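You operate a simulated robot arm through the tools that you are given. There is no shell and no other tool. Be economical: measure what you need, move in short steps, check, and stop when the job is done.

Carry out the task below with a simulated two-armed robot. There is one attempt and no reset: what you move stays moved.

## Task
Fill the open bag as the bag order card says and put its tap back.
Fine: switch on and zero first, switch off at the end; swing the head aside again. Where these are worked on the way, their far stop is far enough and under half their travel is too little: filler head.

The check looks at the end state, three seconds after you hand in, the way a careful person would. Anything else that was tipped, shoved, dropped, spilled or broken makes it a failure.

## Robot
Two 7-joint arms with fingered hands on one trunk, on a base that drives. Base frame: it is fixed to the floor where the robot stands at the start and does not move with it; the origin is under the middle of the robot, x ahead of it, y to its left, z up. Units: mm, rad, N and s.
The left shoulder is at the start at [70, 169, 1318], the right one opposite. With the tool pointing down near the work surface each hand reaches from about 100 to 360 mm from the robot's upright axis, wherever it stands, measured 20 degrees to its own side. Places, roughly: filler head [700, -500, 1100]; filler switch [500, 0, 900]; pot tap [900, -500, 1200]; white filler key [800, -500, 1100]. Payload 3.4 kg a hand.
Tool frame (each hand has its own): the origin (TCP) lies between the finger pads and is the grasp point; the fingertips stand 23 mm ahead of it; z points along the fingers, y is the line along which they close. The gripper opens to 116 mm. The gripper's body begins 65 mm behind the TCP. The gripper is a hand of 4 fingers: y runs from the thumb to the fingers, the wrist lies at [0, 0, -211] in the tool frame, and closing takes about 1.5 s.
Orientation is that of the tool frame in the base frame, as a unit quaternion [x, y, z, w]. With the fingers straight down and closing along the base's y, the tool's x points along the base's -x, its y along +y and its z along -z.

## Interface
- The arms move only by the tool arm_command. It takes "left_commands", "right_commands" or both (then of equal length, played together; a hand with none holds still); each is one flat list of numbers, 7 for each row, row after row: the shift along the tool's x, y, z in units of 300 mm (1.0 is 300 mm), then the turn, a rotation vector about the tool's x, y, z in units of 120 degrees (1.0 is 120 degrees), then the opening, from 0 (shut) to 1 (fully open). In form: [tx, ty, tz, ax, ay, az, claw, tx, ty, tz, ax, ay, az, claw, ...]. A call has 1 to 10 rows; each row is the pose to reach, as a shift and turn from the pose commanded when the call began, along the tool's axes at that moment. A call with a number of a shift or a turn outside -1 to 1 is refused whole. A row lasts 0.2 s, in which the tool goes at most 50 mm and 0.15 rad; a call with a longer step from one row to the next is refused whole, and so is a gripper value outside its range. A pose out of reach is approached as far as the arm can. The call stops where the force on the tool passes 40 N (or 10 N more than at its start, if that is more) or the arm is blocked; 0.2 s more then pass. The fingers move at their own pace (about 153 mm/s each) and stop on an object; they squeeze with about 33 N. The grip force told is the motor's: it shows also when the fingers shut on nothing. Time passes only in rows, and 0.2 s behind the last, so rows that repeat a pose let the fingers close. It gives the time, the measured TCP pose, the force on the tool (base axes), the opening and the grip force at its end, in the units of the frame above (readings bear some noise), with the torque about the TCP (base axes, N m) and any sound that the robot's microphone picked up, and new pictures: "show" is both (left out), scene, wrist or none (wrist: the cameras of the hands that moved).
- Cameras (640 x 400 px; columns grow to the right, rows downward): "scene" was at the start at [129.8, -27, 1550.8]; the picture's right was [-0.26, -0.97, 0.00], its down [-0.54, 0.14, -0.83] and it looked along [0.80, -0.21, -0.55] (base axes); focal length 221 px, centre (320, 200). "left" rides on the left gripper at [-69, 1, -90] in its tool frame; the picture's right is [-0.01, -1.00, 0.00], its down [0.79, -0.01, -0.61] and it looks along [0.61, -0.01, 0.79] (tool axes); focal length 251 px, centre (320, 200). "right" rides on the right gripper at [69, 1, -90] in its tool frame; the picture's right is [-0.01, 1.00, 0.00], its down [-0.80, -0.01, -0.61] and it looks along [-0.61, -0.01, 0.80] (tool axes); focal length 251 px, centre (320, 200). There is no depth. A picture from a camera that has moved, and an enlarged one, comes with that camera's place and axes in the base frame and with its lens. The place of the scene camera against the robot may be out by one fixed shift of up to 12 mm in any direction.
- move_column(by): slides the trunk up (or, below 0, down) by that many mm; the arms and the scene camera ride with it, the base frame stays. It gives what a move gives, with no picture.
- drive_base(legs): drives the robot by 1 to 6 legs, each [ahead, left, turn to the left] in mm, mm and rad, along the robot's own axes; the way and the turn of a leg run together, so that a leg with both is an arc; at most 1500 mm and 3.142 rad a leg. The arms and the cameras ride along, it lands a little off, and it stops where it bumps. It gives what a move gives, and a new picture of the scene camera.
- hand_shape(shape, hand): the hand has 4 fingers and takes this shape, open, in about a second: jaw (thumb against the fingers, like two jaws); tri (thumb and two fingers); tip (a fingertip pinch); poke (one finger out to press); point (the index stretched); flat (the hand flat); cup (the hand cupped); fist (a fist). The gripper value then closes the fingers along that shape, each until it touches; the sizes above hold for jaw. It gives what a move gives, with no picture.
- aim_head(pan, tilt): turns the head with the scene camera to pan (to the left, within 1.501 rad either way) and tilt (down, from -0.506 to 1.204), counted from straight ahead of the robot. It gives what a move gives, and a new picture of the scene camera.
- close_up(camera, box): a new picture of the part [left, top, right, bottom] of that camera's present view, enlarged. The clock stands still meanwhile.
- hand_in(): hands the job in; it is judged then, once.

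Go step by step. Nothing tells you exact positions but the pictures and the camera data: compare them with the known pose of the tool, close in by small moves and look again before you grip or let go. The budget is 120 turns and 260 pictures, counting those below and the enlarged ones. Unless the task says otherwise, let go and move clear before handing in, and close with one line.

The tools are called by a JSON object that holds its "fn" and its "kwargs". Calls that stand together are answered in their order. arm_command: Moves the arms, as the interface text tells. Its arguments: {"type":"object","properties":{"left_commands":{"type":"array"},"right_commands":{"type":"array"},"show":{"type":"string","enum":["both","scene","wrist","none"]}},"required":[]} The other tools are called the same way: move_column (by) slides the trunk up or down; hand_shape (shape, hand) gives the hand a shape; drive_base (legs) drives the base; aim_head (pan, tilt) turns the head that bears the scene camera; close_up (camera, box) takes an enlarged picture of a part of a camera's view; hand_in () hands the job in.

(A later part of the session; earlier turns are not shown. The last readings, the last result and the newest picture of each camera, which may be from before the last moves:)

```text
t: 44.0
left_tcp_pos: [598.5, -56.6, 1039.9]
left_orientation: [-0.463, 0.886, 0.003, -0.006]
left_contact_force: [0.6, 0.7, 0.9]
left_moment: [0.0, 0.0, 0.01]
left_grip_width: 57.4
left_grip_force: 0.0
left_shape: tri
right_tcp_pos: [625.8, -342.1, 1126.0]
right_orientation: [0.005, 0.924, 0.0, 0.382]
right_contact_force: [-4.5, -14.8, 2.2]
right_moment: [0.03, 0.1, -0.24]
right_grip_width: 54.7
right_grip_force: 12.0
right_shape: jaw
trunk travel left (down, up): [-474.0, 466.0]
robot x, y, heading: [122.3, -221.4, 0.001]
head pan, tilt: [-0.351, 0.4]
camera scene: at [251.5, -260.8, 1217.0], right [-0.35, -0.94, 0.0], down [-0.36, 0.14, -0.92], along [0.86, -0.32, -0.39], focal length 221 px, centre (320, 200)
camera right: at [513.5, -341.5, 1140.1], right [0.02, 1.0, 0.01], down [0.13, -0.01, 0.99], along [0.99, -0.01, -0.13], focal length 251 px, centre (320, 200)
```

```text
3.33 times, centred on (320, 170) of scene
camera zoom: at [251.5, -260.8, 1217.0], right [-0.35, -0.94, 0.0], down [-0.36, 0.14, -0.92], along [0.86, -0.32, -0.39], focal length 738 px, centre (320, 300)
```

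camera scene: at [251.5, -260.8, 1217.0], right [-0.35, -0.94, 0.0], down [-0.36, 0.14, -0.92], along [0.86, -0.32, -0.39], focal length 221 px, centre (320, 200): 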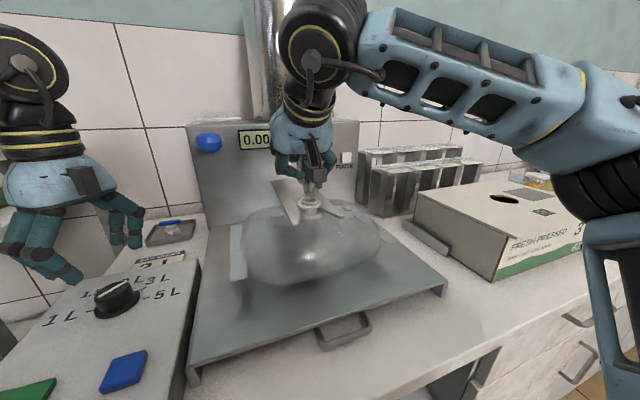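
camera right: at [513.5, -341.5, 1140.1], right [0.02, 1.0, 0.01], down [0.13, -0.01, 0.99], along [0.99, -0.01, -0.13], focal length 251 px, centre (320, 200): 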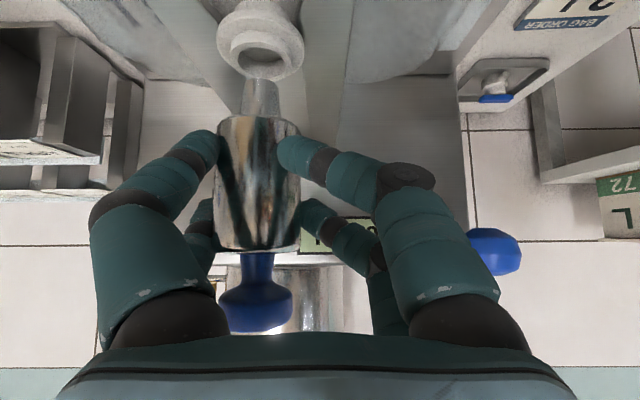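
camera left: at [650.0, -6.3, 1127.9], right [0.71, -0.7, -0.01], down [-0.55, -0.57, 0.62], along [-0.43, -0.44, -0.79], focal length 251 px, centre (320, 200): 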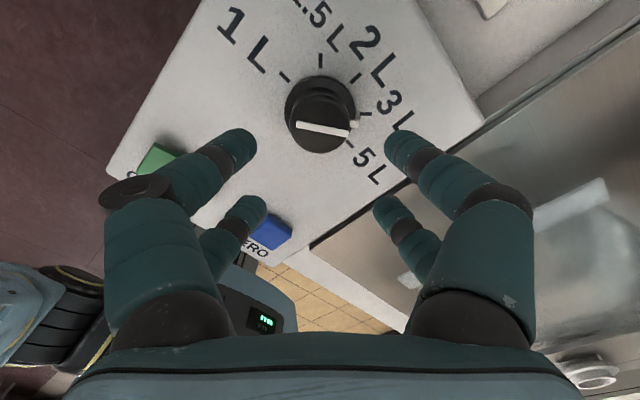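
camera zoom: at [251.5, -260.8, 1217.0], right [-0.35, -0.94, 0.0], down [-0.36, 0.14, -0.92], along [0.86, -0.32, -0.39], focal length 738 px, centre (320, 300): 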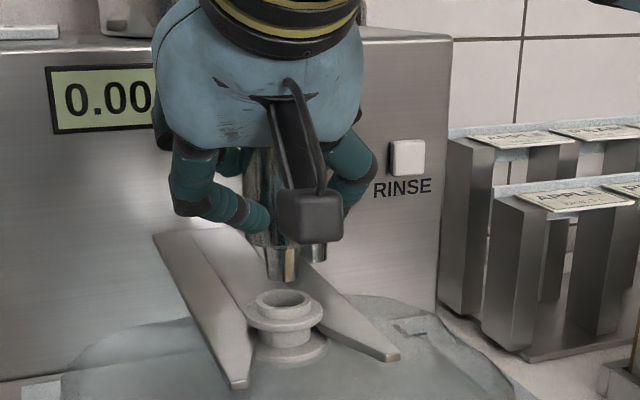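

The nozzle sits right over the neck and resistance rose, so it's at the stop. I'll open the right hand, centre it and back straight out.

{"fn": "arm_command", "kwargs": {"right_commands": [0, 0, 0, 0, 0, 0, 0.75, 0, -0.06, 0, 0, 0, 0, 0.75, 0.09, -0.07, -0.09, 0, 0, 0, 0.75, 0.19, -0.07, -0.19, 0, 0, 0, 0.75, 0.28, -0.07, -0.28, 0, 0, 0, 0.75, 0.36, -0.07, -0.36, 0, 0, 0, 0.75], "show": "both"}}

{"fn": "close_up", "kwargs": {"camera": "scene", "box": [170, 100, 410, 250]}}

```text
t: 45.4
left_tcp_pos: [599.2, -53.1, 1039.8]
left_orientation: [-0.464, 0.886, 0.0, -0.006]
left_contact_force: [-0.7, 0.6, -0.3]
left_moment: [-0.03, -0.01, 0.02]
left_grip_width: 57.6
left_grip_force: 0.2
left_shape: tri
right_tcp_pos: [475.9, -358.6, 1128.4]
right_orientation: [0.001, 0.923, 0.0, 0.384]
right_contact_force: [0.0, -1.2, 0.6]
right_moment: [0.02, 0.0, 0.0]
right_grip_width: 86.8
right_grip_force: 0.0
right_shape: jaw
trunk travel left (down, up): [-474.0, 466.0]
robot x, y, heading: [121.4, -222.5, -0.002]
head pan, tilt: [-0.351, 0.4]
camera scene: at [251.1, -258.0, 1217.1], right [-0.35, -0.94, 0.0], down [-0.36, 0.13, -0.92], along [0.87, -0.32, -0.39], focal length 221 px, centre (320, 200)
camera right: at [362.6, -357.4, 1143.7], right [0.01, 1.0, 0.01], down [0.13, -0.01, 0.99], along [0.99, -0.01, -0.13], focal length 251 px, centre (320, 200)
```

scene: 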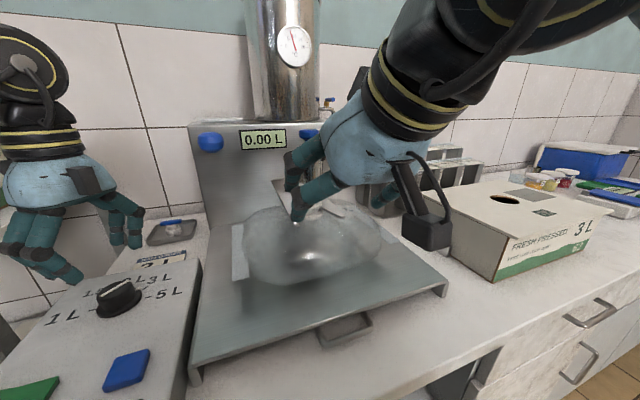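
right: 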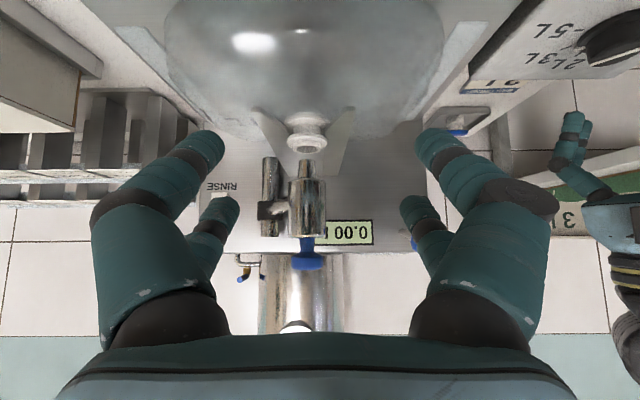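

```text
2.67 times, centred on (290, 175) of scene
camera zoom: at [251.1, -258.0, 1217.1], right [-0.35, -0.94, 0.0], down [-0.36, 0.13, -0.92], along [0.87, -0.32, -0.39], focal length 590 px, centre (400, 267)
```

zoom: 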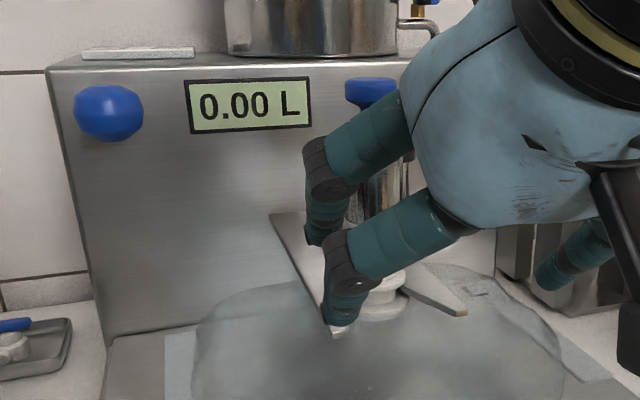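

The head is set over the neck. I'll move the right hand aside, straighten the left hand's yaw, and raise the trunk for reach to the blue ball lever.

{"fn": "arm_command", "kwargs": {"left_commands": [0, 0, 0, 0, 0, 0.066, 0.5, 0, 0, -0.05, 0, 0, 0.132, 0.3, 0, 0, -0.1, 0, 0, 0.198, 0, 0, 0, -0.15, 0, 0, 0.264, 0, 0, 0, -0.2, 0, 0, 0.33, 0, 0, 0, -0.2, 0, 0, 0.396, 0, 0, 0, -0.2, 0, 0, 0.461, 0], "right_commands": [0.03, -0.05, -0.03, 0, 0, 0, 0.6, 0.05, -0.1, -0.05, 0, 0, 0, 0.4, 0.05, -0.2, -0.05, 0, 0, 0, 0.4, 0.05, -0.3, -0.05, 0, 0, 0, 0.4, 0.05, -0.4, -0.05, 0, 0, 0, 0.4, 0.05, -0.45, -0.05, 0, 0, 0, 0.4, 0.05, -0.5, -0.05, 0, 0, 0, 0.4], "show": "none"}}

{"fn": "move_column", "kwargs": {"by": 100}}

{"fn": "aim_head", "kwargs": {"pan": -0.05, "tilt": 0.5}}

{"fn": "close_up", "kwargs": {"camera": "scene", "box": [230, 60, 470, 210]}}

```text
t: 47.0
left_tcp_pos: [600.5, -53.4, 1099.1]
left_orientation: [0.001, 1.0, -0.002, -0.008]
left_contact_force: [0.2, -0.2, 0.8]
left_moment: [0.01, -0.01, 0.0]
left_grip_width: 0.0
left_grip_force: 32.5
left_shape: tri
right_tcp_pos: [454.5, -509.3, 1124.4]
right_orientation: [0.0, 0.924, 0.001, 0.381]
right_contact_force: [-0.2, 0.8, 0.0]
right_moment: [0.03, -0.03, 0.03]
right_grip_width: 47.3
right_grip_force: 0.1
right_shape: jaw
trunk travel left (down, up): [-474.0, 466.0]
robot x, y, heading: [125.9, -223.7, -0.005]
head pan, tilt: [-0.351, 0.4]
```

```text
t: 48.3
left_tcp_pos: [601.3, -52.7, 1199.7]
left_orientation: [0.001, 1.0, -0.003, -0.007]
left_contact_force: [0.1, 0.3, -0.3]
left_moment: [0.01, -0.01, 0.02]
left_grip_width: 0.0
left_grip_force: 32.5
left_shape: tri
right_tcp_pos: [455.0, -508.1, 1225.4]
right_orientation: [0.001, 0.924, 0.0, 0.383]
right_contact_force: [0.7, -0.1, 0.0]
right_moment: [0.03, 0.01, 0.0]
right_grip_width: 46.9
right_grip_force: 0.1
right_shape: jaw
trunk travel left (down, up): [-574.0, 366.0]
robot x, y, heading: [119.4, -219.5, 0.001]
head pan, tilt: [-0.351, 0.4]
```

```text
t: 49.1
left_tcp_pos: [601.4, -53.3, 1198.9]
left_orientation: [0.0, 1.0, -0.002, -0.007]
left_contact_force: [0.5, 1.4, -0.1]
left_moment: [-0.01, 0.03, 0.01]
left_grip_width: 0.0
left_grip_force: 33.7
left_shape: tri
right_tcp_pos: [454.1, -508.1, 1225.0]
right_orientation: [0.0, 0.924, 0.0, 0.383]
right_contact_force: [0.1, -0.2, 0.1]
right_moment: [0.01, -0.01, 0.02]
right_grip_width: 46.5
right_grip_force: 0.2
right_shape: jaw
trunk travel left (down, up): [-574.0, 366.0]
robot x, y, heading: [122.1, -220.0, 0.001]
head pan, tilt: [-0.051, 0.499]
camera scene: at [256.7, -231.0, 1307.7], right [-0.05, -1.0, 0.0], down [-0.48, 0.03, -0.88], along [0.88, -0.05, -0.48], focal length 221 px, centre (320, 200)
```

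scene: 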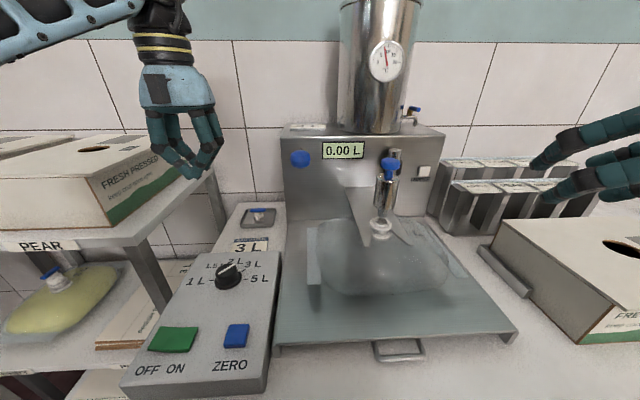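

```text
2.67 times, centred on (350, 135) of scene
camera zoom: at [256.7, -231.0, 1307.7], right [-0.05, -1.0, 0.0], down [-0.48, 0.03, -0.88], along [0.88, -0.05, -0.48], focal length 590 px, centre (240, 373)
```

zoom: 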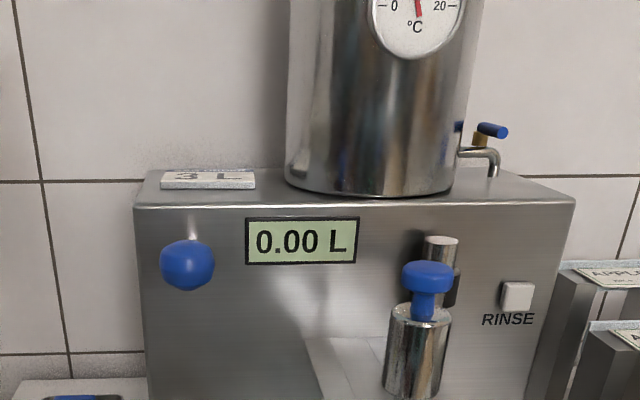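

The lever's ball is at about (724,-213,1155). I'll bring the left hand, shut and tilted 45°, above it.

{"fn": "arm_command", "kwargs": {"left_commands": [-0.03, -0.09, -0.1, 0, -0.0625, 0, 0, -0.1, -0.18, -0.103, 0, -0.125, 0, 0, -0.18, -0.27, -0.103, 0, -0.1875, 0, 0, -0.25, -0.36, -0.103, 0, -0.25, 0, 0, -0.33, -0.45, -0.103, 0, -0.3125, 0, 0, -0.403, -0.533, -0.103, 0, -0.375, 0, 0], "show": "both"}}

{"fn": "close_up", "kwargs": {"camera": "scene", "box": [230, 60, 470, 210]}}

```text
t: 50.5
left_tcp_pos: [721.8, -214.3, 1230.0]
left_orientation: [-0.001, 0.926, -0.001, 0.377]
left_contact_force: [0.8, -0.1, 0.4]
left_moment: [0.02, 0.0, 0.04]
left_grip_width: 0.0
left_grip_force: 33.8
left_shape: tri
right_tcp_pos: [454.7, -509.3, 1224.8]
right_orientation: [0.001, 0.924, 0.0, 0.383]
right_contact_force: [0.5, 0.4, 1.2]
right_moment: [0.0, -0.01, 0.0]
right_grip_width: 46.7
right_grip_force: 0.1
right_shape: jaw
trunk travel left (down, up): [-574.0, 366.0]
robot x, y, heading: [119.2, -223.5, -0.005]
head pan, tilt: [-0.051, 0.499]
camera scene: at [257.2, -232.0, 1307.7], right [-0.05, -1.0, 0.0], down [-0.48, 0.03, -0.88], along [0.88, -0.05, -0.48], focal length 221 px, centre (320, 200)
camera left: at [708.7, -213.8, 1342.2], right [0.01, -1.0, 0.01], down [-0.99, -0.01, -0.12], along [0.12, -0.01, -0.99], focal length 251 px, centre (320, 200)
```

scene: 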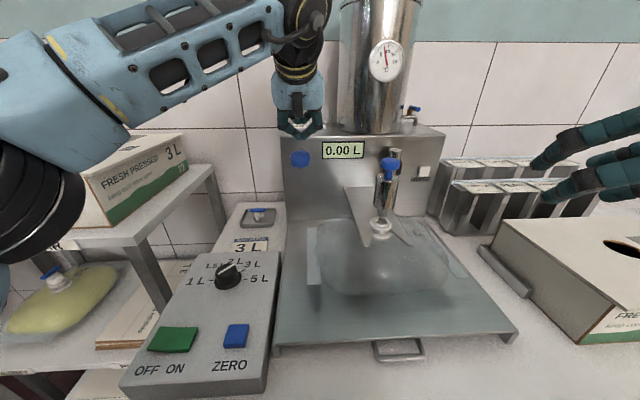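
left: 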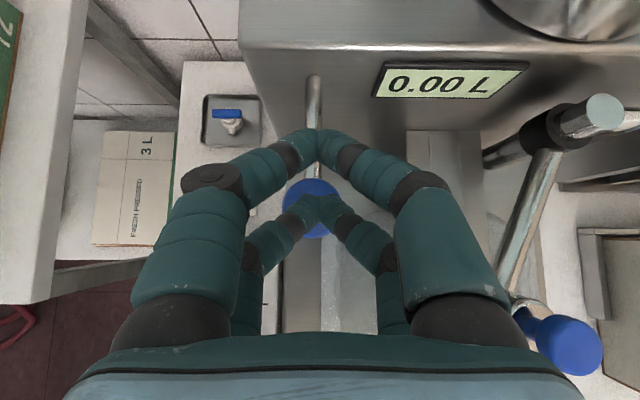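

```text
2.67 times, centred on (350, 135) of scene
camera zoom: at [257.2, -232.0, 1307.7], right [-0.05, -1.0, 0.0], down [-0.48, 0.03, -0.88], along [0.88, -0.05, -0.48], focal length 590 px, centre (240, 373)
```

zoom: 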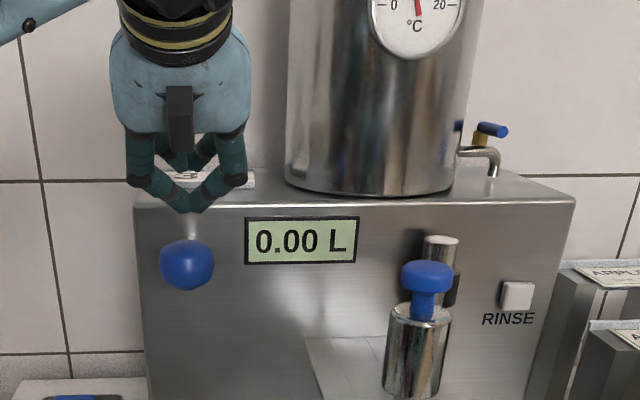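

I'll align +5 mm in y and press down gently, watching force and display.

{"fn": "arm_command", "kwargs": {"left_commands": [0.024, 0.017, 0.024, 0, 0, 0, 0, 0.047, 0.017, 0.047, 0, 0, 0, 0, 0.07, 0.017, 0.07, 0, 0, 0, 0, 0.094, 0.017, 0.094, 0, 0, 0, 0], "show": "both"}}

{"fn": "close_up", "kwargs": {"camera": "scene", "box": [230, 60, 470, 210]}}

```text
t: 51.5
left_tcp_pos: [719.6, -207.2, 1190.5]
left_orientation: [-0.001, 0.926, -0.002, 0.377]
left_contact_force: [-3.1, 0.6, 4.9]
left_moment: [0.0, 0.07, -0.01]
left_grip_width: 0.0
left_grip_force: 32.9
left_shape: tri
right_tcp_pos: [452.9, -508.5, 1225.8]
right_orientation: [0.001, 0.924, -0.001, 0.383]
right_contact_force: [0.8, -0.2, 0.8]
right_moment: [0.0, -0.03, -0.02]
right_grip_width: 46.7
right_grip_force: 0.1
right_shape: jaw
trunk travel left (down, up): [-574.0, 366.0]
robot x, y, heading: [123.8, -223.1, -0.002]
head pan, tilt: [-0.051, 0.499]
camera scene: at [255.5, -230.8, 1307.9], right [-0.05, -1.0, 0.0], down [-0.48, 0.03, -0.88], along [0.88, -0.05, -0.48], focal length 221 px, centre (320, 200)
camera left: at [706.5, -208.2, 1302.0], right [0.01, -1.0, 0.01], down [-0.99, -0.01, -0.12], along [0.12, -0.01, -0.99], focal length 251 px, centre (320, 200)
```

scene: 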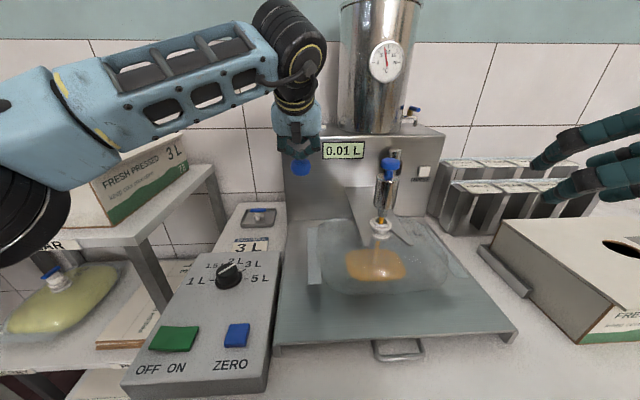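
left: 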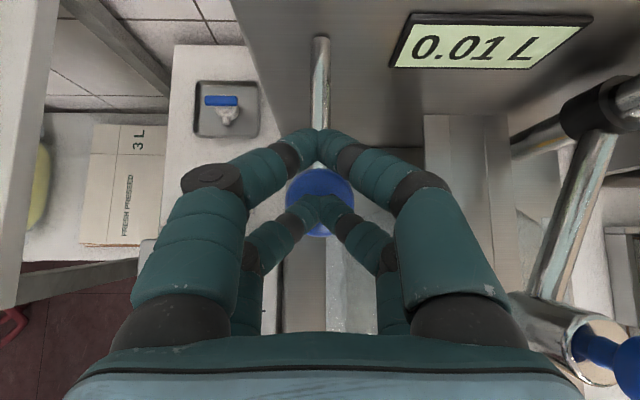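

```text
2.67 times, centred on (350, 135) of scene
camera zoom: at [255.5, -230.8, 1307.9], right [-0.05, -1.0, 0.0], down [-0.48, 0.03, -0.88], along [0.88, -0.05, -0.48], focal length 590 px, centre (240, 373)
```

zoom: 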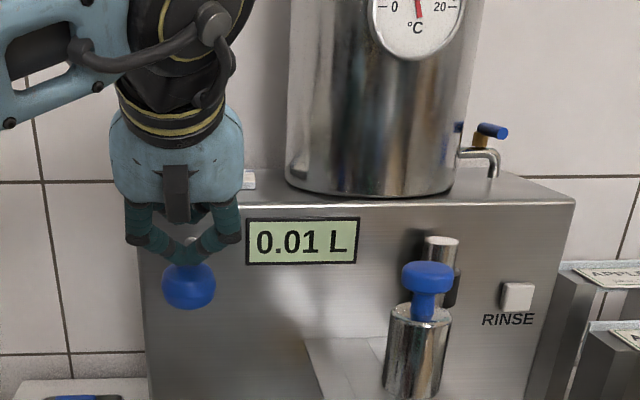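

Pressing the lever starts the flow. I'll hold it and watch the rate.

{"fn": "arm_command", "kwargs": {"left_commands": [0, 0, 0, 0, 0, 0, 0, 0, 0, 0, 0, 0, 0, 0, 0, 0, 0, 0, 0, 0, 0, 0, 0, 0, 0, 0, 0, 0, 0, 0, 0, 0, 0, 0, 0], "show": "scene"}}

```text
t: 52.7
left_tcp_pos: [721.0, -208.1, 1189.9]
left_orientation: [0.0, 0.926, -0.003, 0.377]
left_contact_force: [-2.1, 0.3, 4.5]
left_moment: [0.04, 0.04, 0.01]
left_grip_width: 0.0
left_grip_force: 33.0
left_shape: tri
right_tcp_pos: [453.1, -508.0, 1225.1]
right_orientation: [0.001, 0.924, 0.0, 0.383]
right_contact_force: [0.6, 0.1, 0.6]
right_moment: [-0.01, 0.0, 0.01]
right_grip_width: 46.7
right_grip_force: 0.1
right_shape: jaw
trunk travel left (down, up): [-574.0, 366.0]
robot x, y, heading: [121.9, -219.4, -0.005]
head pan, tilt: [-0.051, 0.499]
camera scene: at [255.5, -230.9, 1307.9], right [-0.05, -1.0, 0.0], down [-0.48, 0.03, -0.88], along [0.88, -0.05, -0.48], focal length 221 px, centre (320, 200)
```

scene: 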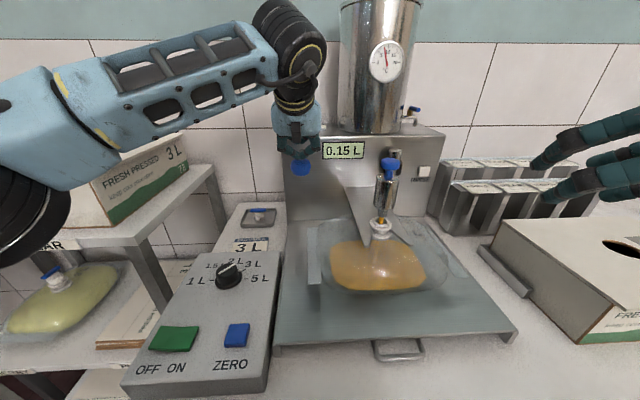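

It runs at about 0.12 L/s. I'll hold for several more seconds, checking well before 3 L.

{"fn": "arm_command", "kwargs": {"left_commands": [0, 0, 0, 0, 0, 0, 0, 0, 0, 0, 0, 0, 0, 0, 0, 0, 0, 0, 0, 0, 0, 0, 0, 0, 0, 0, 0, 0, 0, 0, 0, 0, 0, 0, 0, 0, 0, 0, 0, 0, 0, 0, 0, 0, 0, 0, 0, 0, 0, 0, 0, 0, 0, 0, 0, 0, 0, 0, 0, 0, 0, 0, 0, 0, 0, 0, 0, 0, 0, 0], "show": "none"}}

{"fn": "arm_command", "kwargs": {"left_commands": [0, 0, 0, 0, 0, 0, 0, 0, 0, 0, 0, 0, 0, 0, 0, 0, 0, 0, 0, 0, 0, 0, 0, 0, 0, 0, 0, 0, 0, 0, 0, 0, 0, 0, 0, 0, 0, 0, 0, 0, 0, 0, 0, 0, 0, 0, 0, 0, 0, 0, 0, 0, 0, 0, 0, 0, 0, 0, 0, 0, 0, 0, 0, 0, 0, 0, 0, 0, 0, 0], "show": "none"}}

{"fn": "arm_command", "kwargs": {"left_commands": [0, 0, 0, 0, 0, 0, 0, 0, 0, 0, 0, 0, 0, 0, 0, 0, 0, 0, 0, 0, 0, 0, 0, 0, 0, 0, 0, 0, 0, 0, 0, 0, 0, 0, 0, 0, 0, 0, 0, 0, 0, 0, 0, 0, 0, 0, 0, 0, 0, 0, 0, 0, 0, 0, 0, 0, 0, 0, 0, 0, 0, 0, 0, 0, 0, 0, 0, 0, 0, 0], "show": "scene"}}

```text
t: 54.9
left_tcp_pos: [720.1, -208.0, 1190.5]
left_orientation: [0.0, 0.926, -0.002, 0.377]
left_contact_force: [-1.4, -0.7, 4.1]
left_moment: [-0.04, 0.05, -0.02]
left_grip_width: 0.0
left_grip_force: 33.5
left_shape: tri
right_tcp_pos: [452.9, -509.1, 1224.8]
right_orientation: [0.001, 0.924, 0.0, 0.383]
right_contact_force: [0.2, -0.7, 0.6]
right_moment: [-0.01, -0.03, -0.02]
right_grip_width: 46.8
right_grip_force: 0.0
right_shape: jaw
trunk travel left (down, up): [-574.0, 366.0]
robot x, y, heading: [124.7, -223.0, -0.001]
head pan, tilt: [-0.051, 0.499]
```

```text
t: 57.1
left_tcp_pos: [720.2, -209.0, 1189.6]
left_orientation: [-0.001, 0.926, -0.002, 0.377]
left_contact_force: [-2.1, -0.2, 3.6]
left_moment: [0.0, 0.06, -0.01]
left_grip_width: 0.0
left_grip_force: 32.6
left_shape: tri
right_tcp_pos: [452.6, -508.4, 1226.0]
right_orientation: [0.001, 0.923, -0.001, 0.384]
right_contact_force: [-0.1, -0.2, -0.1]
right_moment: [0.0, 0.05, 0.01]
right_grip_width: 46.9
right_grip_force: 0.1
right_shape: jaw
trunk travel left (down, up): [-574.0, 366.0]
robot x, y, heading: [120.3, -220.6, -0.002]
head pan, tilt: [-0.051, 0.499]
```

```text
t: 59.3
left_tcp_pos: [720.1, -208.9, 1190.2]
left_orientation: [0.0, 0.926, -0.003, 0.377]
left_contact_force: [-2.2, -0.4, 4.1]
left_moment: [0.03, 0.08, 0.01]
left_grip_width: 0.0
left_grip_force: 32.8
left_shape: tri
right_tcp_pos: [452.4, -508.0, 1224.1]
right_orientation: [0.0, 0.924, 0.0, 0.383]
right_contact_force: [0.4, -0.4, -0.2]
right_moment: [0.01, 0.03, 0.01]
right_grip_width: 47.1
right_grip_force: 0.2
right_shape: jaw
trunk travel left (down, up): [-574.0, 366.0]
robot x, y, heading: [119.5, -224.3, -0.004]
head pan, tilt: [-0.051, 0.499]
camera scene: at [255.5, -230.9, 1307.9], right [-0.05, -1.0, 0.0], down [-0.48, 0.03, -0.88], along [0.88, -0.05, -0.48], focal length 221 px, centre (320, 200)
```

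scene: 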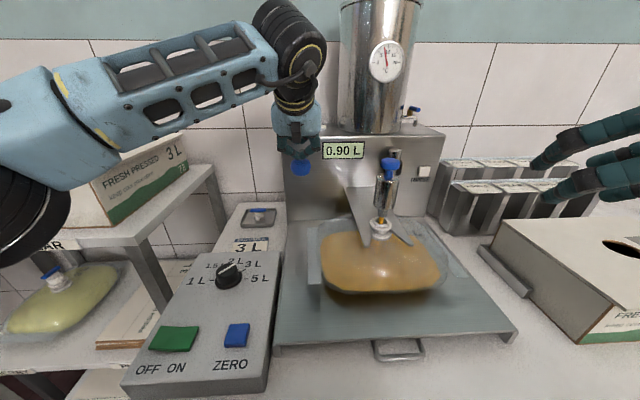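

0.90 L now, so about 18 s more. I'll hold for 15 s and check.

{"fn": "arm_command", "kwargs": {"left_commands": [0, 0, 0, 0, 0, 0, 0, 0, 0, 0, 0, 0, 0, 0, 0, 0, 0, 0, 0, 0, 0, 0, 0, 0, 0, 0, 0, 0, 0, 0, 0, 0, 0, 0, 0, 0, 0, 0, 0, 0, 0, 0, 0, 0, 0, 0, 0, 0, 0, 0, 0, 0, 0, 0, 0, 0, 0, 0, 0, 0, 0, 0, 0, 0, 0, 0, 0, 0, 0, 0], "show": "none"}}

{"fn": "arm_command", "kwargs": {"left_commands": [0, 0, 0, 0, 0, 0, 0, 0, 0, 0, 0, 0, 0, 0, 0, 0, 0, 0, 0, 0, 0, 0, 0, 0, 0, 0, 0, 0, 0, 0, 0, 0, 0, 0, 0, 0, 0, 0, 0, 0, 0, 0, 0, 0, 0, 0, 0, 0, 0, 0, 0, 0, 0, 0, 0, 0, 0, 0, 0, 0, 0, 0, 0, 0, 0, 0, 0, 0, 0, 0], "show": "none"}}

{"fn": "arm_command", "kwargs": {"left_commands": [0, 0, 0, 0, 0, 0, 0, 0, 0, 0, 0, 0, 0, 0, 0, 0, 0, 0, 0, 0, 0, 0, 0, 0, 0, 0, 0, 0, 0, 0, 0, 0, 0, 0, 0, 0, 0, 0, 0, 0, 0, 0, 0, 0, 0, 0, 0, 0, 0, 0, 0, 0, 0, 0, 0, 0, 0, 0, 0, 0, 0, 0, 0, 0, 0, 0, 0, 0, 0, 0], "show": "none"}}

{"fn": "arm_command", "kwargs": {"left_commands": [0, 0, 0, 0, 0, 0, 0, 0, 0, 0, 0, 0, 0, 0, 0, 0, 0, 0, 0, 0, 0, 0, 0, 0, 0, 0, 0, 0, 0, 0, 0, 0, 0, 0, 0, 0, 0, 0, 0, 0, 0, 0, 0, 0, 0, 0, 0, 0, 0, 0, 0, 0, 0, 0, 0, 0, 0, 0, 0, 0, 0, 0, 0, 0, 0, 0, 0, 0, 0, 0], "show": "none"}}

{"fn": "arm_command", "kwargs": {"left_commands": [0, 0, 0, 0, 0, 0, 0, 0, 0, 0, 0, 0, 0, 0, 0, 0, 0, 0, 0, 0, 0, 0, 0, 0, 0, 0, 0, 0, 0, 0, 0, 0, 0, 0, 0, 0, 0, 0, 0, 0, 0, 0, 0, 0, 0, 0, 0, 0, 0, 0, 0, 0, 0, 0, 0, 0, 0, 0, 0, 0, 0, 0, 0, 0, 0, 0, 0, 0, 0, 0], "show": "none"}}

{"fn": "arm_command", "kwargs": {"left_commands": [0, 0, 0, 0, 0, 0, 0, 0, 0, 0, 0, 0, 0, 0, 0, 0, 0, 0, 0, 0, 0, 0, 0, 0, 0, 0, 0, 0, 0, 0, 0, 0, 0, 0, 0, 0, 0, 0, 0, 0, 0, 0, 0, 0, 0, 0, 0, 0, 0, 0, 0, 0, 0, 0, 0, 0, 0, 0, 0, 0, 0, 0, 0, 0, 0, 0, 0, 0, 0, 0], "show": "none"}}

{"fn": "arm_command", "kwargs": {"left_commands": [0, 0, 0, 0, 0, 0, 0, 0, 0, 0, 0, 0, 0, 0, 0, 0, 0, 0, 0, 0, 0, 0, 0, 0, 0, 0, 0, 0, 0, 0, 0, 0, 0, 0, 0, 0, 0, 0, 0, 0, 0, 0, 0, 0, 0, 0, 0, 0, 0, 0, 0, 0, 0, 0, 0, 0, 0, 0, 0, 0, 0, 0, 0, 0, 0, 0, 0, 0, 0, 0], "show": "scene"}}

```text
t: 61.5
left_tcp_pos: [720.3, -207.6, 1189.7]
left_orientation: [-0.001, 0.926, -0.002, 0.377]
left_contact_force: [-1.1, -0.6, 4.6]
left_moment: [0.04, 0.01, 0.01]
left_grip_width: 0.2
left_grip_force: 32.9
left_shape: tri
right_tcp_pos: [453.1, -509.1, 1225.2]
right_orientation: [0.001, 0.924, 0.0, 0.383]
right_contact_force: [1.0, -0.7, 0.4]
right_moment: [0.0, 0.01, 0.0]
right_grip_width: 47.0
right_grip_force: 0.2
right_shape: jaw
trunk travel left (down, up): [-574.0, 366.0]
robot x, y, heading: [121.0, -222.8, 0.0]
head pan, tilt: [-0.051, 0.499]
```

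```text
t: 63.7
left_tcp_pos: [719.4, -208.5, 1189.2]
left_orientation: [0.0, 0.926, -0.002, 0.377]
left_contact_force: [-0.7, -0.1, 4.8]
left_moment: [-0.03, 0.05, 0.02]
left_grip_width: 0.0
left_grip_force: 32.7
left_shape: tri
right_tcp_pos: [452.8, -509.6, 1224.6]
right_orientation: [0.001, 0.924, 0.0, 0.383]
right_contact_force: [0.1, -0.2, 1.3]
right_moment: [0.02, 0.01, -0.01]
right_grip_width: 46.8
right_grip_force: 0.0
right_shape: jaw
trunk travel left (down, up): [-574.0, 366.0]
robot x, y, heading: [124.5, -224.1, -0.002]
head pan, tilt: [-0.051, 0.499]
```

```text
t: 65.9
left_tcp_pos: [720.7, -208.1, 1189.1]
left_orientation: [-0.001, 0.926, -0.003, 0.378]
left_contact_force: [-1.6, 0.1, 4.9]
left_moment: [0.01, 0.04, -0.02]
left_grip_width: 0.0
left_grip_force: 32.6
left_shape: tri
right_tcp_pos: [452.2, -508.1, 1226.0]
right_orientation: [0.001, 0.924, 0.0, 0.383]
right_contact_force: [0.2, 0.5, 0.0]
right_moment: [-0.02, -0.01, -0.02]
right_grip_width: 46.9
right_grip_force: 0.1
right_shape: jaw
trunk travel left (down, up): [-574.0, 366.0]
robot x, y, heading: [119.6, -219.7, -0.005]
head pan, tilt: [-0.051, 0.499]
```

```text
t: 68.1
left_tcp_pos: [721.2, -207.1, 1189.6]
left_orientation: [0.0, 0.926, -0.002, 0.377]
left_contact_force: [-1.5, -0.3, 4.6]
left_moment: [-0.01, 0.02, 0.02]
left_grip_width: 0.0
left_grip_force: 33.2
left_shape: tri
right_tcp_pos: [452.3, -508.3, 1224.9]
right_orientation: [0.002, 0.923, -0.001, 0.384]
right_contact_force: [-1.1, 0.1, 0.3]
right_moment: [0.02, 0.0, -0.01]
right_grip_width: 46.8
right_grip_force: 0.0
right_shape: jaw
trunk travel left (down, up): [-574.0, 366.0]
robot x, y, heading: [125.2, -223.3, -0.002]
head pan, tilt: [-0.051, 0.499]
```

```text
t: 70.3
left_tcp_pos: [719.5, -207.4, 1189.0]
left_orientation: [0.001, 0.926, -0.003, 0.377]
left_contact_force: [-1.2, -0.4, 4.0]
left_moment: [0.0, 0.04, 0.03]
left_grip_width: 0.0
left_grip_force: 33.2
left_shape: tri
right_tcp_pos: [453.4, -508.4, 1224.9]
right_orientation: [0.001, 0.924, 0.0, 0.383]
right_contact_force: [0.7, -0.1, 1.0]
right_moment: [0.02, 0.01, -0.01]
right_grip_width: 46.7
right_grip_force: 0.0
right_shape: jaw
trunk travel left (down, up): [-574.0, 366.0]
robot x, y, heading: [121.6, -218.4, -0.001]
head pan, tilt: [-0.051, 0.499]
```

```text
t: 72.5
left_tcp_pos: [720.2, -207.1, 1189.9]
left_orientation: [0.0, 0.926, -0.003, 0.377]
left_contact_force: [-0.2, 0.6, 4.0]
left_moment: [0.03, 0.06, -0.02]
left_grip_width: 0.2
left_grip_force: 32.8
left_shape: tri
right_tcp_pos: [452.6, -508.7, 1225.2]
right_orientation: [0.001, 0.924, 0.0, 0.383]
right_contact_force: [0.3, 1.1, 0.8]
right_moment: [0.01, 0.04, 0.03]
right_grip_width: 47.1
right_grip_force: 0.1
right_shape: jaw
trunk travel left (down, up): [-574.0, 366.0]
robot x, y, heading: [122.8, -224.2, -0.007]
head pan, tilt: [-0.051, 0.499]
```

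```text
t: 74.7
left_tcp_pos: [720.7, -207.5, 1189.6]
left_orientation: [-0.001, 0.926, -0.002, 0.377]
left_contact_force: [-2.3, -0.5, 4.3]
left_moment: [0.01, 0.09, 0.04]
left_grip_width: 0.0
left_grip_force: 33.3
left_shape: tri
right_tcp_pos: [452.6, -508.7, 1223.3]
right_orientation: [0.001, 0.924, 0.0, 0.383]
right_contact_force: [0.3, -0.2, 0.5]
right_moment: [0.0, 0.01, -0.01]
right_grip_width: 47.1
right_grip_force: 0.1
right_shape: jaw
trunk travel left (down, up): [-574.0, 366.0]
robot x, y, heading: [121.0, -222.4, 0.001]
head pan, tilt: [-0.051, 0.499]
camera scene: at [255.5, -230.9, 1307.9], right [-0.05, -1.0, 0.0], down [-0.48, 0.03, -0.88], along [0.88, -0.05, -0.48], focal length 221 px, centre (320, 200)
```

scene: 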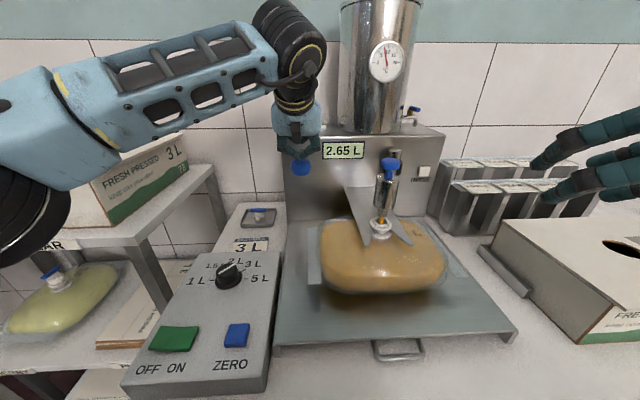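

2.65 L. I'll hold 2.2 s more, which should bring about 2.90 L.

{"fn": "arm_command", "kwargs": {"left_commands": [0, 0, 0, 0, 0, 0, 0, 0, 0, 0, 0, 0, 0, 0, 0, 0, 0, 0, 0, 0, 0, 0, 0, 0, 0, 0, 0, 0, 0, 0, 0, 0, 0, 0, 0, 0, 0, 0, 0, 0, 0, 0, 0, 0, 0, 0, 0, 0, 0, 0, 0, 0, 0, 0, 0, 0, 0, 0, 0, 0, 0, 0, 0, 0, 0, 0, 0, 0, 0, 0], "show": "wrist"}}

```text
t: 76.9
left_tcp_pos: [720.5, -208.8, 1190.4]
left_orientation: [-0.001, 0.926, -0.002, 0.377]
left_contact_force: [-1.2, 0.9, 4.8]
left_moment: [0.04, 0.03, -0.05]
left_grip_width: 0.0
left_grip_force: 32.8
left_shape: tri
right_tcp_pos: [453.0, -507.2, 1224.4]
right_orientation: [0.001, 0.924, -0.001, 0.383]
right_contact_force: [-0.3, 0.7, -0.4]
right_moment: [0.04, -0.02, 0.0]
right_grip_width: 46.9
right_grip_force: 0.0
right_shape: jaw
trunk travel left (down, up): [-574.0, 366.0]
robot x, y, heading: [120.9, -222.0, -0.002]
head pan, tilt: [-0.051, 0.499]
camera left: at [706.7, -208.3, 1301.8], right [0.01, -1.0, 0.01], down [-0.99, -0.01, -0.12], along [0.12, -0.01, -0.99], focal length 251 px, centre (320, 200)
```

left: 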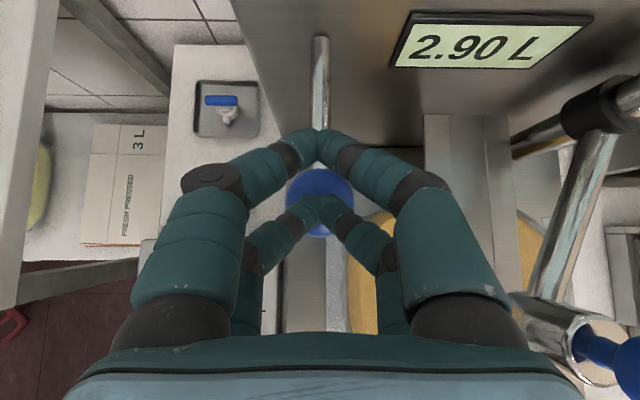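

2.90 L; about 0.85 s remain. I'll hold three more rows and then lift off in the same call.

{"fn": "arm_command", "kwargs": {"left_commands": [0, 0, 0, 0, 0, 0, 0, 0, 0, 0, 0, 0, 0, 0, 0, 0, 0, 0, 0, 0, 0, -0.06, 0, -0.06, 0, 0, 0, 0, -0.13, 0, -0.13, 0, 0, 0, 0], "show": "both"}}

{"fn": "close_up", "kwargs": {"camera": "scene", "box": [230, 100, 470, 250]}}

```text
t: 78.1
left_tcp_pos: [720.7, -209.6, 1245.5]
left_orientation: [0.0, 0.926, -0.001, 0.378]
left_contact_force: [0.3, 0.5, 0.3]
left_moment: [0.03, 0.02, -0.05]
left_grip_width: 0.0
left_grip_force: 32.9
left_shape: tri
right_tcp_pos: [453.0, -509.5, 1224.7]
right_orientation: [0.001, 0.924, 0.0, 0.383]
right_contact_force: [-0.3, -0.1, 0.3]
right_moment: [0.02, -0.02, -0.01]
right_grip_width: 46.5
right_grip_force: 0.0
right_shape: jaw
trunk travel left (down, up): [-574.0, 366.0]
robot x, y, heading: [119.6, -221.7, -0.003]
head pan, tilt: [-0.051, 0.499]
camera scene: at [255.9, -231.8, 1307.8], right [-0.05, -1.0, 0.0], down [-0.48, 0.03, -0.88], along [0.88, -0.05, -0.48], focal length 221 px, centre (320, 200)
camera left: at [706.7, -210.0, 1357.7], right [0.01, -1.0, 0.01], down [-0.99, -0.01, -0.12], along [0.12, -0.01, -0.99], focal length 251 px, centre (320, 200)
```

scene: 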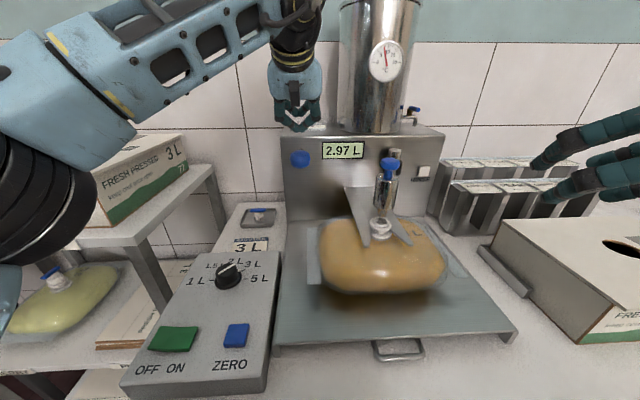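
left: 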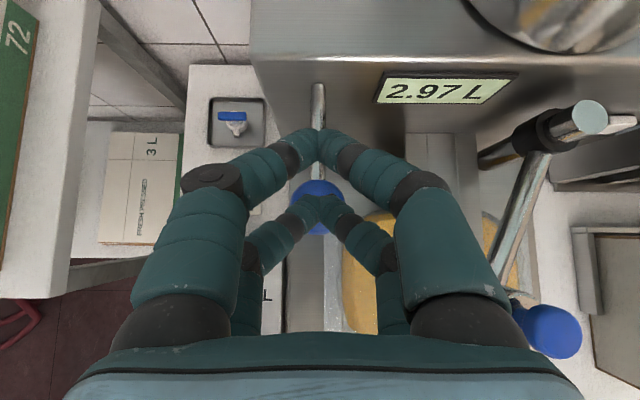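

```text
2.67 times, centred on (350, 175) of scene
camera zoom: at [255.9, -231.8, 1307.8], right [-0.05, -1.0, 0.0], down [-0.48, 0.03, -0.88], along [0.88, -0.05, -0.48], focal length 590 px, centre (240, 267)
```

zoom: 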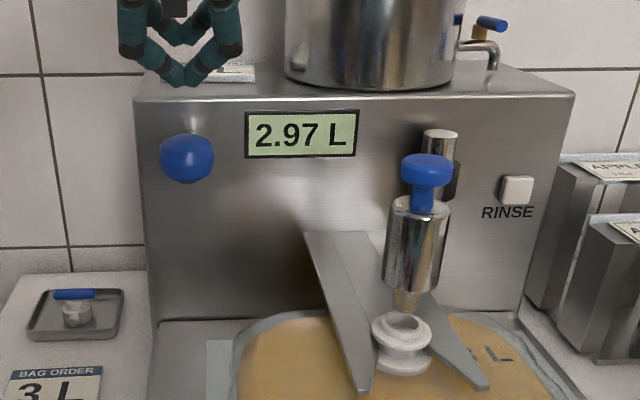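

2.97 L with the lever back up. A very short press will bring it to 3.0.

{"fn": "arm_command", "kwargs": {"left_commands": [0.065, 0, 0.065, 0, 0, 0, 0, 0.13, 0, 0.13, 0, 0, 0, 0, 0.13, 0, 0.13, 0, 0, 0, 0, 0.05, 0, 0.05, 0, 0, 0, 0, 0, 0, 0, 0, 0, 0, 0], "show": "none"}}

{"fn": "close_up", "kwargs": {"camera": "scene", "box": [230, 100, 470, 250]}}

```text
t: 79.3
left_tcp_pos: [721.3, -207.5, 1247.7]
left_orientation: [-0.001, 0.926, -0.002, 0.376]
left_contact_force: [-0.7, 0.3, 0.3]
left_moment: [-0.01, 0.02, 0.01]
left_grip_width: 0.0
left_grip_force: 32.8
left_shape: tri
right_tcp_pos: [452.4, -508.0, 1225.4]
right_orientation: [0.001, 0.924, 0.0, 0.382]
right_contact_force: [-0.1, 0.8, 0.7]
right_moment: [-0.01, 0.01, -0.05]
right_grip_width: 46.8
right_grip_force: 0.1
right_shape: jaw
trunk travel left (down, up): [-574.0, 366.0]
robot x, y, heading: [122.9, -222.8, -0.0]
head pan, tilt: [-0.051, 0.499]
```

```text
2.67 times, centred on (350, 175) of scene
camera zoom: at [256.1, -231.1, 1307.7], right [-0.05, -1.0, 0.0], down [-0.48, 0.03, -0.88], along [0.88, -0.05, -0.48], focal length 590 px, centre (240, 267)
```

zoom: 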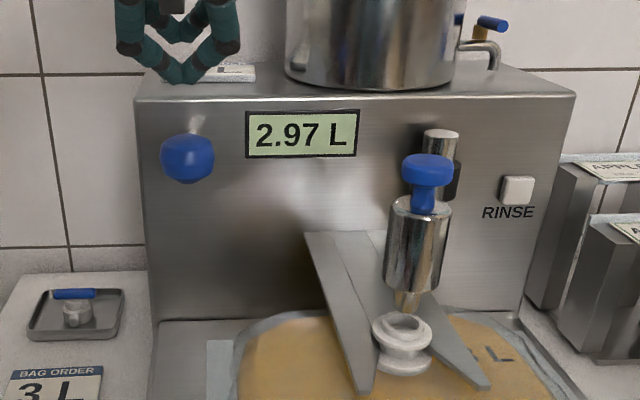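

{"fn": "arm_command", "kwargs": {"left_commands": [0.065, 0, 0.065, 0, 0, 0, 0, 0.13, 0, 0.13, 0, 0, 0, 0, 0.13, 0, 0.13, 0, 0, 0, 0, 0.13, 0, 0.13, 0, 0, 0, 0, 0.05, 0, 0.05, 0, 0, 0, 0, 0, 0, 0, 0, 0, 0, 0], "show": "none"}}

{"fn": "close_up", "kwargs": {"camera": "scene", "box": [230, 100, 470, 250]}}

```text
t: 80.7
left_tcp_pos: [722.8, -207.6, 1247.1]
left_orientation: [0.0, 0.926, -0.003, 0.377]
left_contact_force: [0.3, -0.7, 0.3]
left_moment: [-0.01, 0.0, -0.01]
left_grip_width: 0.1
left_grip_force: 33.0
left_shape: tri
right_tcp_pos: [453.6, -508.2, 1225.1]
right_orientation: [0.0, 0.924, 0.0, 0.383]
right_contact_force: [0.8, 0.3, -0.8]
right_moment: [0.06, 0.04, 0.02]
right_grip_width: 46.7
right_grip_force: 0.1
right_shape: jaw
trunk travel left (down, up): [-574.0, 366.0]
robot x, y, heading: [118.0, -222.7, -0.001]
head pan, tilt: [-0.051, 0.499]
```

```text
2.67 times, centred on (350, 175) of scene
camera zoom: at [256.1, -231.1, 1307.7], right [-0.05, -1.0, 0.0], down [-0.48, 0.03, -0.88], along [0.88, -0.05, -0.48], focal length 590 px, centre (240, 267)
```

zoom: 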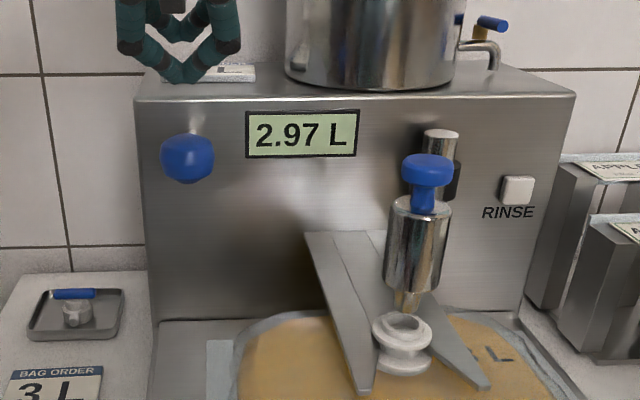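

No change, so it may have cut off by itself or my press was marginal. One slightly deeper press, looking while held.

{"fn": "arm_command", "kwargs": {"left_commands": [0.065, 0, 0.065, 0, 0, 0, 0, 0.137, 0, 0.137, 0, 0, 0, 0, 0.137, 0, 0.137, 0, 0, 0, 0], "show": "wrist"}}

```text
t: 81.5
left_tcp_pos: [720.5, -207.3, 1190.7]
left_orientation: [-0.001, 0.926, -0.003, 0.377]
left_contact_force: [-0.4, -0.5, 5.1]
left_moment: [0.02, 0.03, -0.01]
left_grip_width: 0.0
left_grip_force: 33.0
left_shape: tri
right_tcp_pos: [453.4, -508.2, 1224.7]
right_orientation: [0.002, 0.924, -0.001, 0.383]
right_contact_force: [-0.8, 0.2, -0.3]
right_moment: [-0.01, 0.0, -0.05]
right_grip_width: 46.7
right_grip_force: 0.0
right_shape: jaw
trunk travel left (down, up): [-574.0, 366.0]
robot x, y, heading: [121.7, -221.6, -0.001]
head pan, tilt: [-0.051, 0.499]
camera left: at [707.2, -207.4, 1301.7], right [0.01, -1.0, 0.01], down [-0.99, -0.01, -0.12], along [0.12, -0.01, -0.99], focal length 251 px, centre (320, 200)
```

left: 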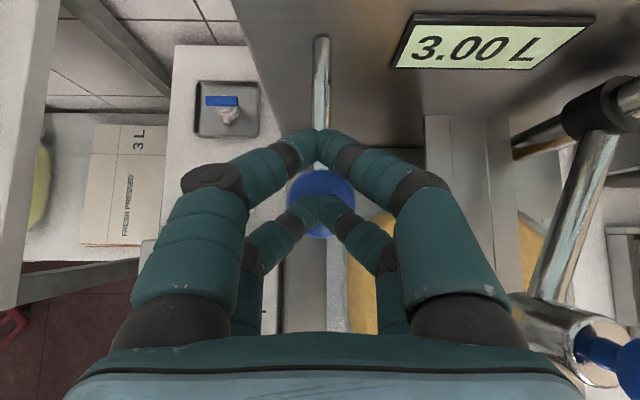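

3.00 L reached, so I lift off at once.

{"fn": "arm_command", "kwargs": {"left_commands": [-0.075, 0, -0.075, 0, 0, 0, 0, -0.15, 0, -0.15, 0, 0, 0, 0], "show": "scene"}}

{"fn": "close_up", "kwargs": {"camera": "scene", "box": [230, 100, 470, 250]}}

```text
t: 82.1
left_tcp_pos: [722.5, -208.8, 1251.1]
left_orientation: [-0.001, 0.926, -0.001, 0.377]
left_contact_force: [-0.6, -0.8, -0.1]
left_moment: [0.0, -0.02, 0.02]
left_grip_width: 0.0
left_grip_force: 33.2
left_shape: tri
right_tcp_pos: [452.9, -509.2, 1223.4]
right_orientation: [0.001, 0.923, 0.0, 0.384]
right_contact_force: [-0.4, 0.1, 0.0]
right_moment: [0.03, 0.01, -0.02]
right_grip_width: 46.9
right_grip_force: 0.0
right_shape: jaw
trunk travel left (down, up): [-574.0, 366.0]
robot x, y, heading: [123.6, -220.8, 0.001]
head pan, tilt: [-0.051, 0.499]
camera scene: at [255.7, -231.8, 1307.8], right [-0.05, -1.0, 0.0], down [-0.48, 0.03, -0.88], along [0.88, -0.05, -0.48], focal length 221 px, centre (320, 200)
```

scene: 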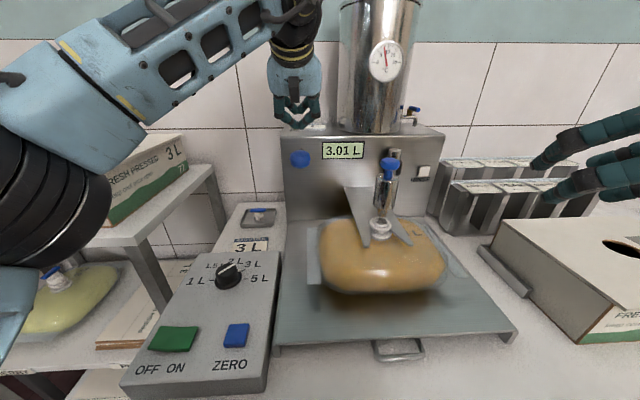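

```text
2.67 times, centred on (350, 175) of scene
camera zoom: at [255.7, -231.8, 1307.8], right [-0.05, -1.0, 0.0], down [-0.48, 0.03, -0.88], along [0.88, -0.05, -0.48], focal length 590 px, centre (240, 267)
```

zoom: 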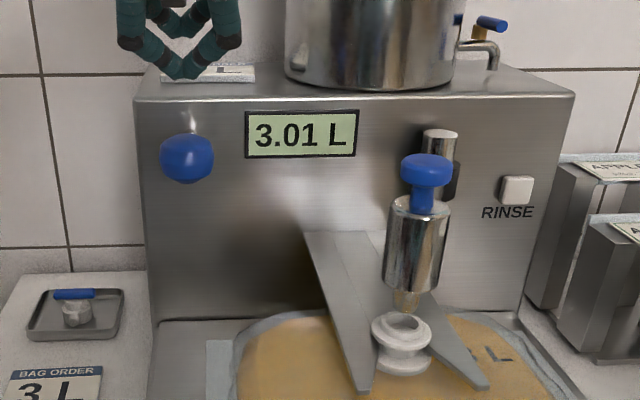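

3.01 L and the lever is up. Now I'll back the left hand away and lower the trunk, with the right hand returning in line with the head at y≈-371 to swing it aside.

{"fn": "arm_command", "kwargs": {"left_commands": [0.08, 0, -0.08, 0, 0, 0, 0, 0.19, 0, -0.19, 0, 0, 0, 0, 0.3, 0, -0.3, 0, 0, 0, 0, 0.4, 0.08, -0.4, 0, 0, 0, 0, 0.45, 0.2, -0.45, 0, 0, 0, 0], "right_commands": [0, 0.1, 0, 0, 0, 0, 0.5, 0, 0.2, 0, 0, 0, 0, 0.65, 0, 0.3, 0, 0, 0, 0, 0.65, 0, 0.4, 0, 0, 0, 0, 0.65, 0, 0.46, 0, 0, 0, 0, 0.65], "show": "none"}}

{"fn": "move_column", "kwargs": {"by": -100}}

{"fn": "arm_command", "kwargs": {"right_commands": [-0.09, 0, 0.09, 0, 0, 0, 0.65, -0.19, 0, 0.19, 0, 0, 0, 0.65], "show": "both"}}

```text
t: 83.3
left_tcp_pos: [532.0, -146.7, 1251.1]
left_orientation: [-0.001, 0.927, -0.004, 0.376]
left_contact_force: [-0.6, -0.5, 0.7]
left_moment: [0.02, 0.02, -0.01]
left_grip_width: 0.0
left_grip_force: 32.8
left_shape: tri
right_tcp_pos: [453.7, -366.7, 1225.1]
right_orientation: [0.001, 0.924, -0.001, 0.382]
right_contact_force: [0.3, 0.0, -0.4]
right_moment: [0.0, 0.0, -0.03]
right_grip_width: 74.9
right_grip_force: 0.1
right_shape: jaw
trunk travel left (down, up): [-574.0, 366.0]
robot x, y, heading: [120.2, -220.4, -0.0]
head pan, tilt: [-0.051, 0.499]
```

```text
t: 84.7
left_tcp_pos: [533.1, -149.7, 1151.2]
left_orientation: [-0.001, 0.926, -0.002, 0.377]
left_contact_force: [0.5, 0.2, 0.3]
left_moment: [-0.02, -0.01, -0.01]
left_grip_width: 0.1
left_grip_force: 33.3
left_shape: tri
right_tcp_pos: [453.2, -368.7, 1124.3]
right_orientation: [0.0, 0.924, 0.0, 0.382]
right_contact_force: [-0.5, 0.9, 0.0]
right_moment: [0.0, 0.0, 0.02]
right_grip_width: 75.0
right_grip_force: 0.1
right_shape: jaw
trunk travel left (down, up): [-474.0, 466.0]
robot x, y, heading: [118.0, -222.8, -0.003]
head pan, tilt: [-0.051, 0.499]
```

```text
t: 85.3
left_tcp_pos: [534.0, -148.5, 1150.3]
left_orientation: [0.0, 0.927, -0.003, 0.376]
left_contact_force: [-0.1, 0.0, -0.3]
left_moment: [0.0, 0.05, -0.01]
left_grip_width: 0.0
left_grip_force: 32.6
left_shape: tri
right_tcp_pos: [537.2, -366.0, 1126.0]
right_orientation: [0.001, 0.924, -0.001, 0.382]
right_contact_force: [-0.3, 0.4, 0.2]
right_moment: [-0.01, 0.0, 0.0]
right_grip_width: 74.8
right_grip_force: 0.1
right_shape: jaw
trunk travel left (down, up): [-474.0, 466.0]
robot x, y, heading: [122.9, -220.6, -0.006]
head pan, tilt: [-0.051, 0.499]
camera scene: at [258.4, -230.9, 1207.5], right [-0.05, -1.0, 0.0], down [-0.48, 0.03, -0.88], along [0.88, -0.05, -0.48], focal length 221 px, centre (320, 200)
camera right: at [424.3, -366.3, 1140.8], right [0.01, 1.0, 0.01], down [0.13, -0.01, 0.99], along [0.99, -0.01, -0.13], focal length 251 px, centre (320, 200)
```

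scene: 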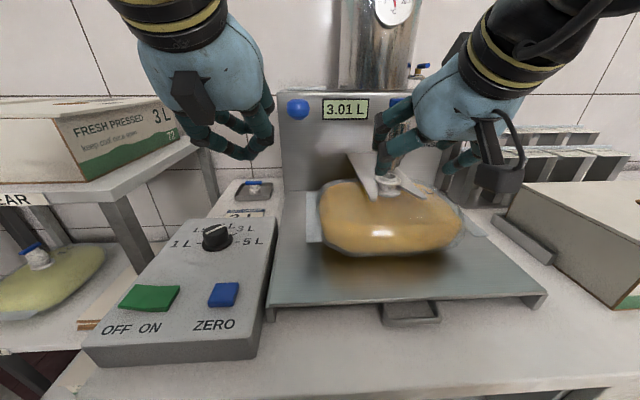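
right: 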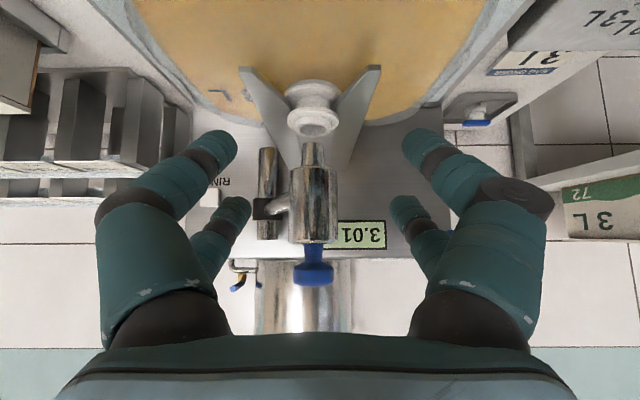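

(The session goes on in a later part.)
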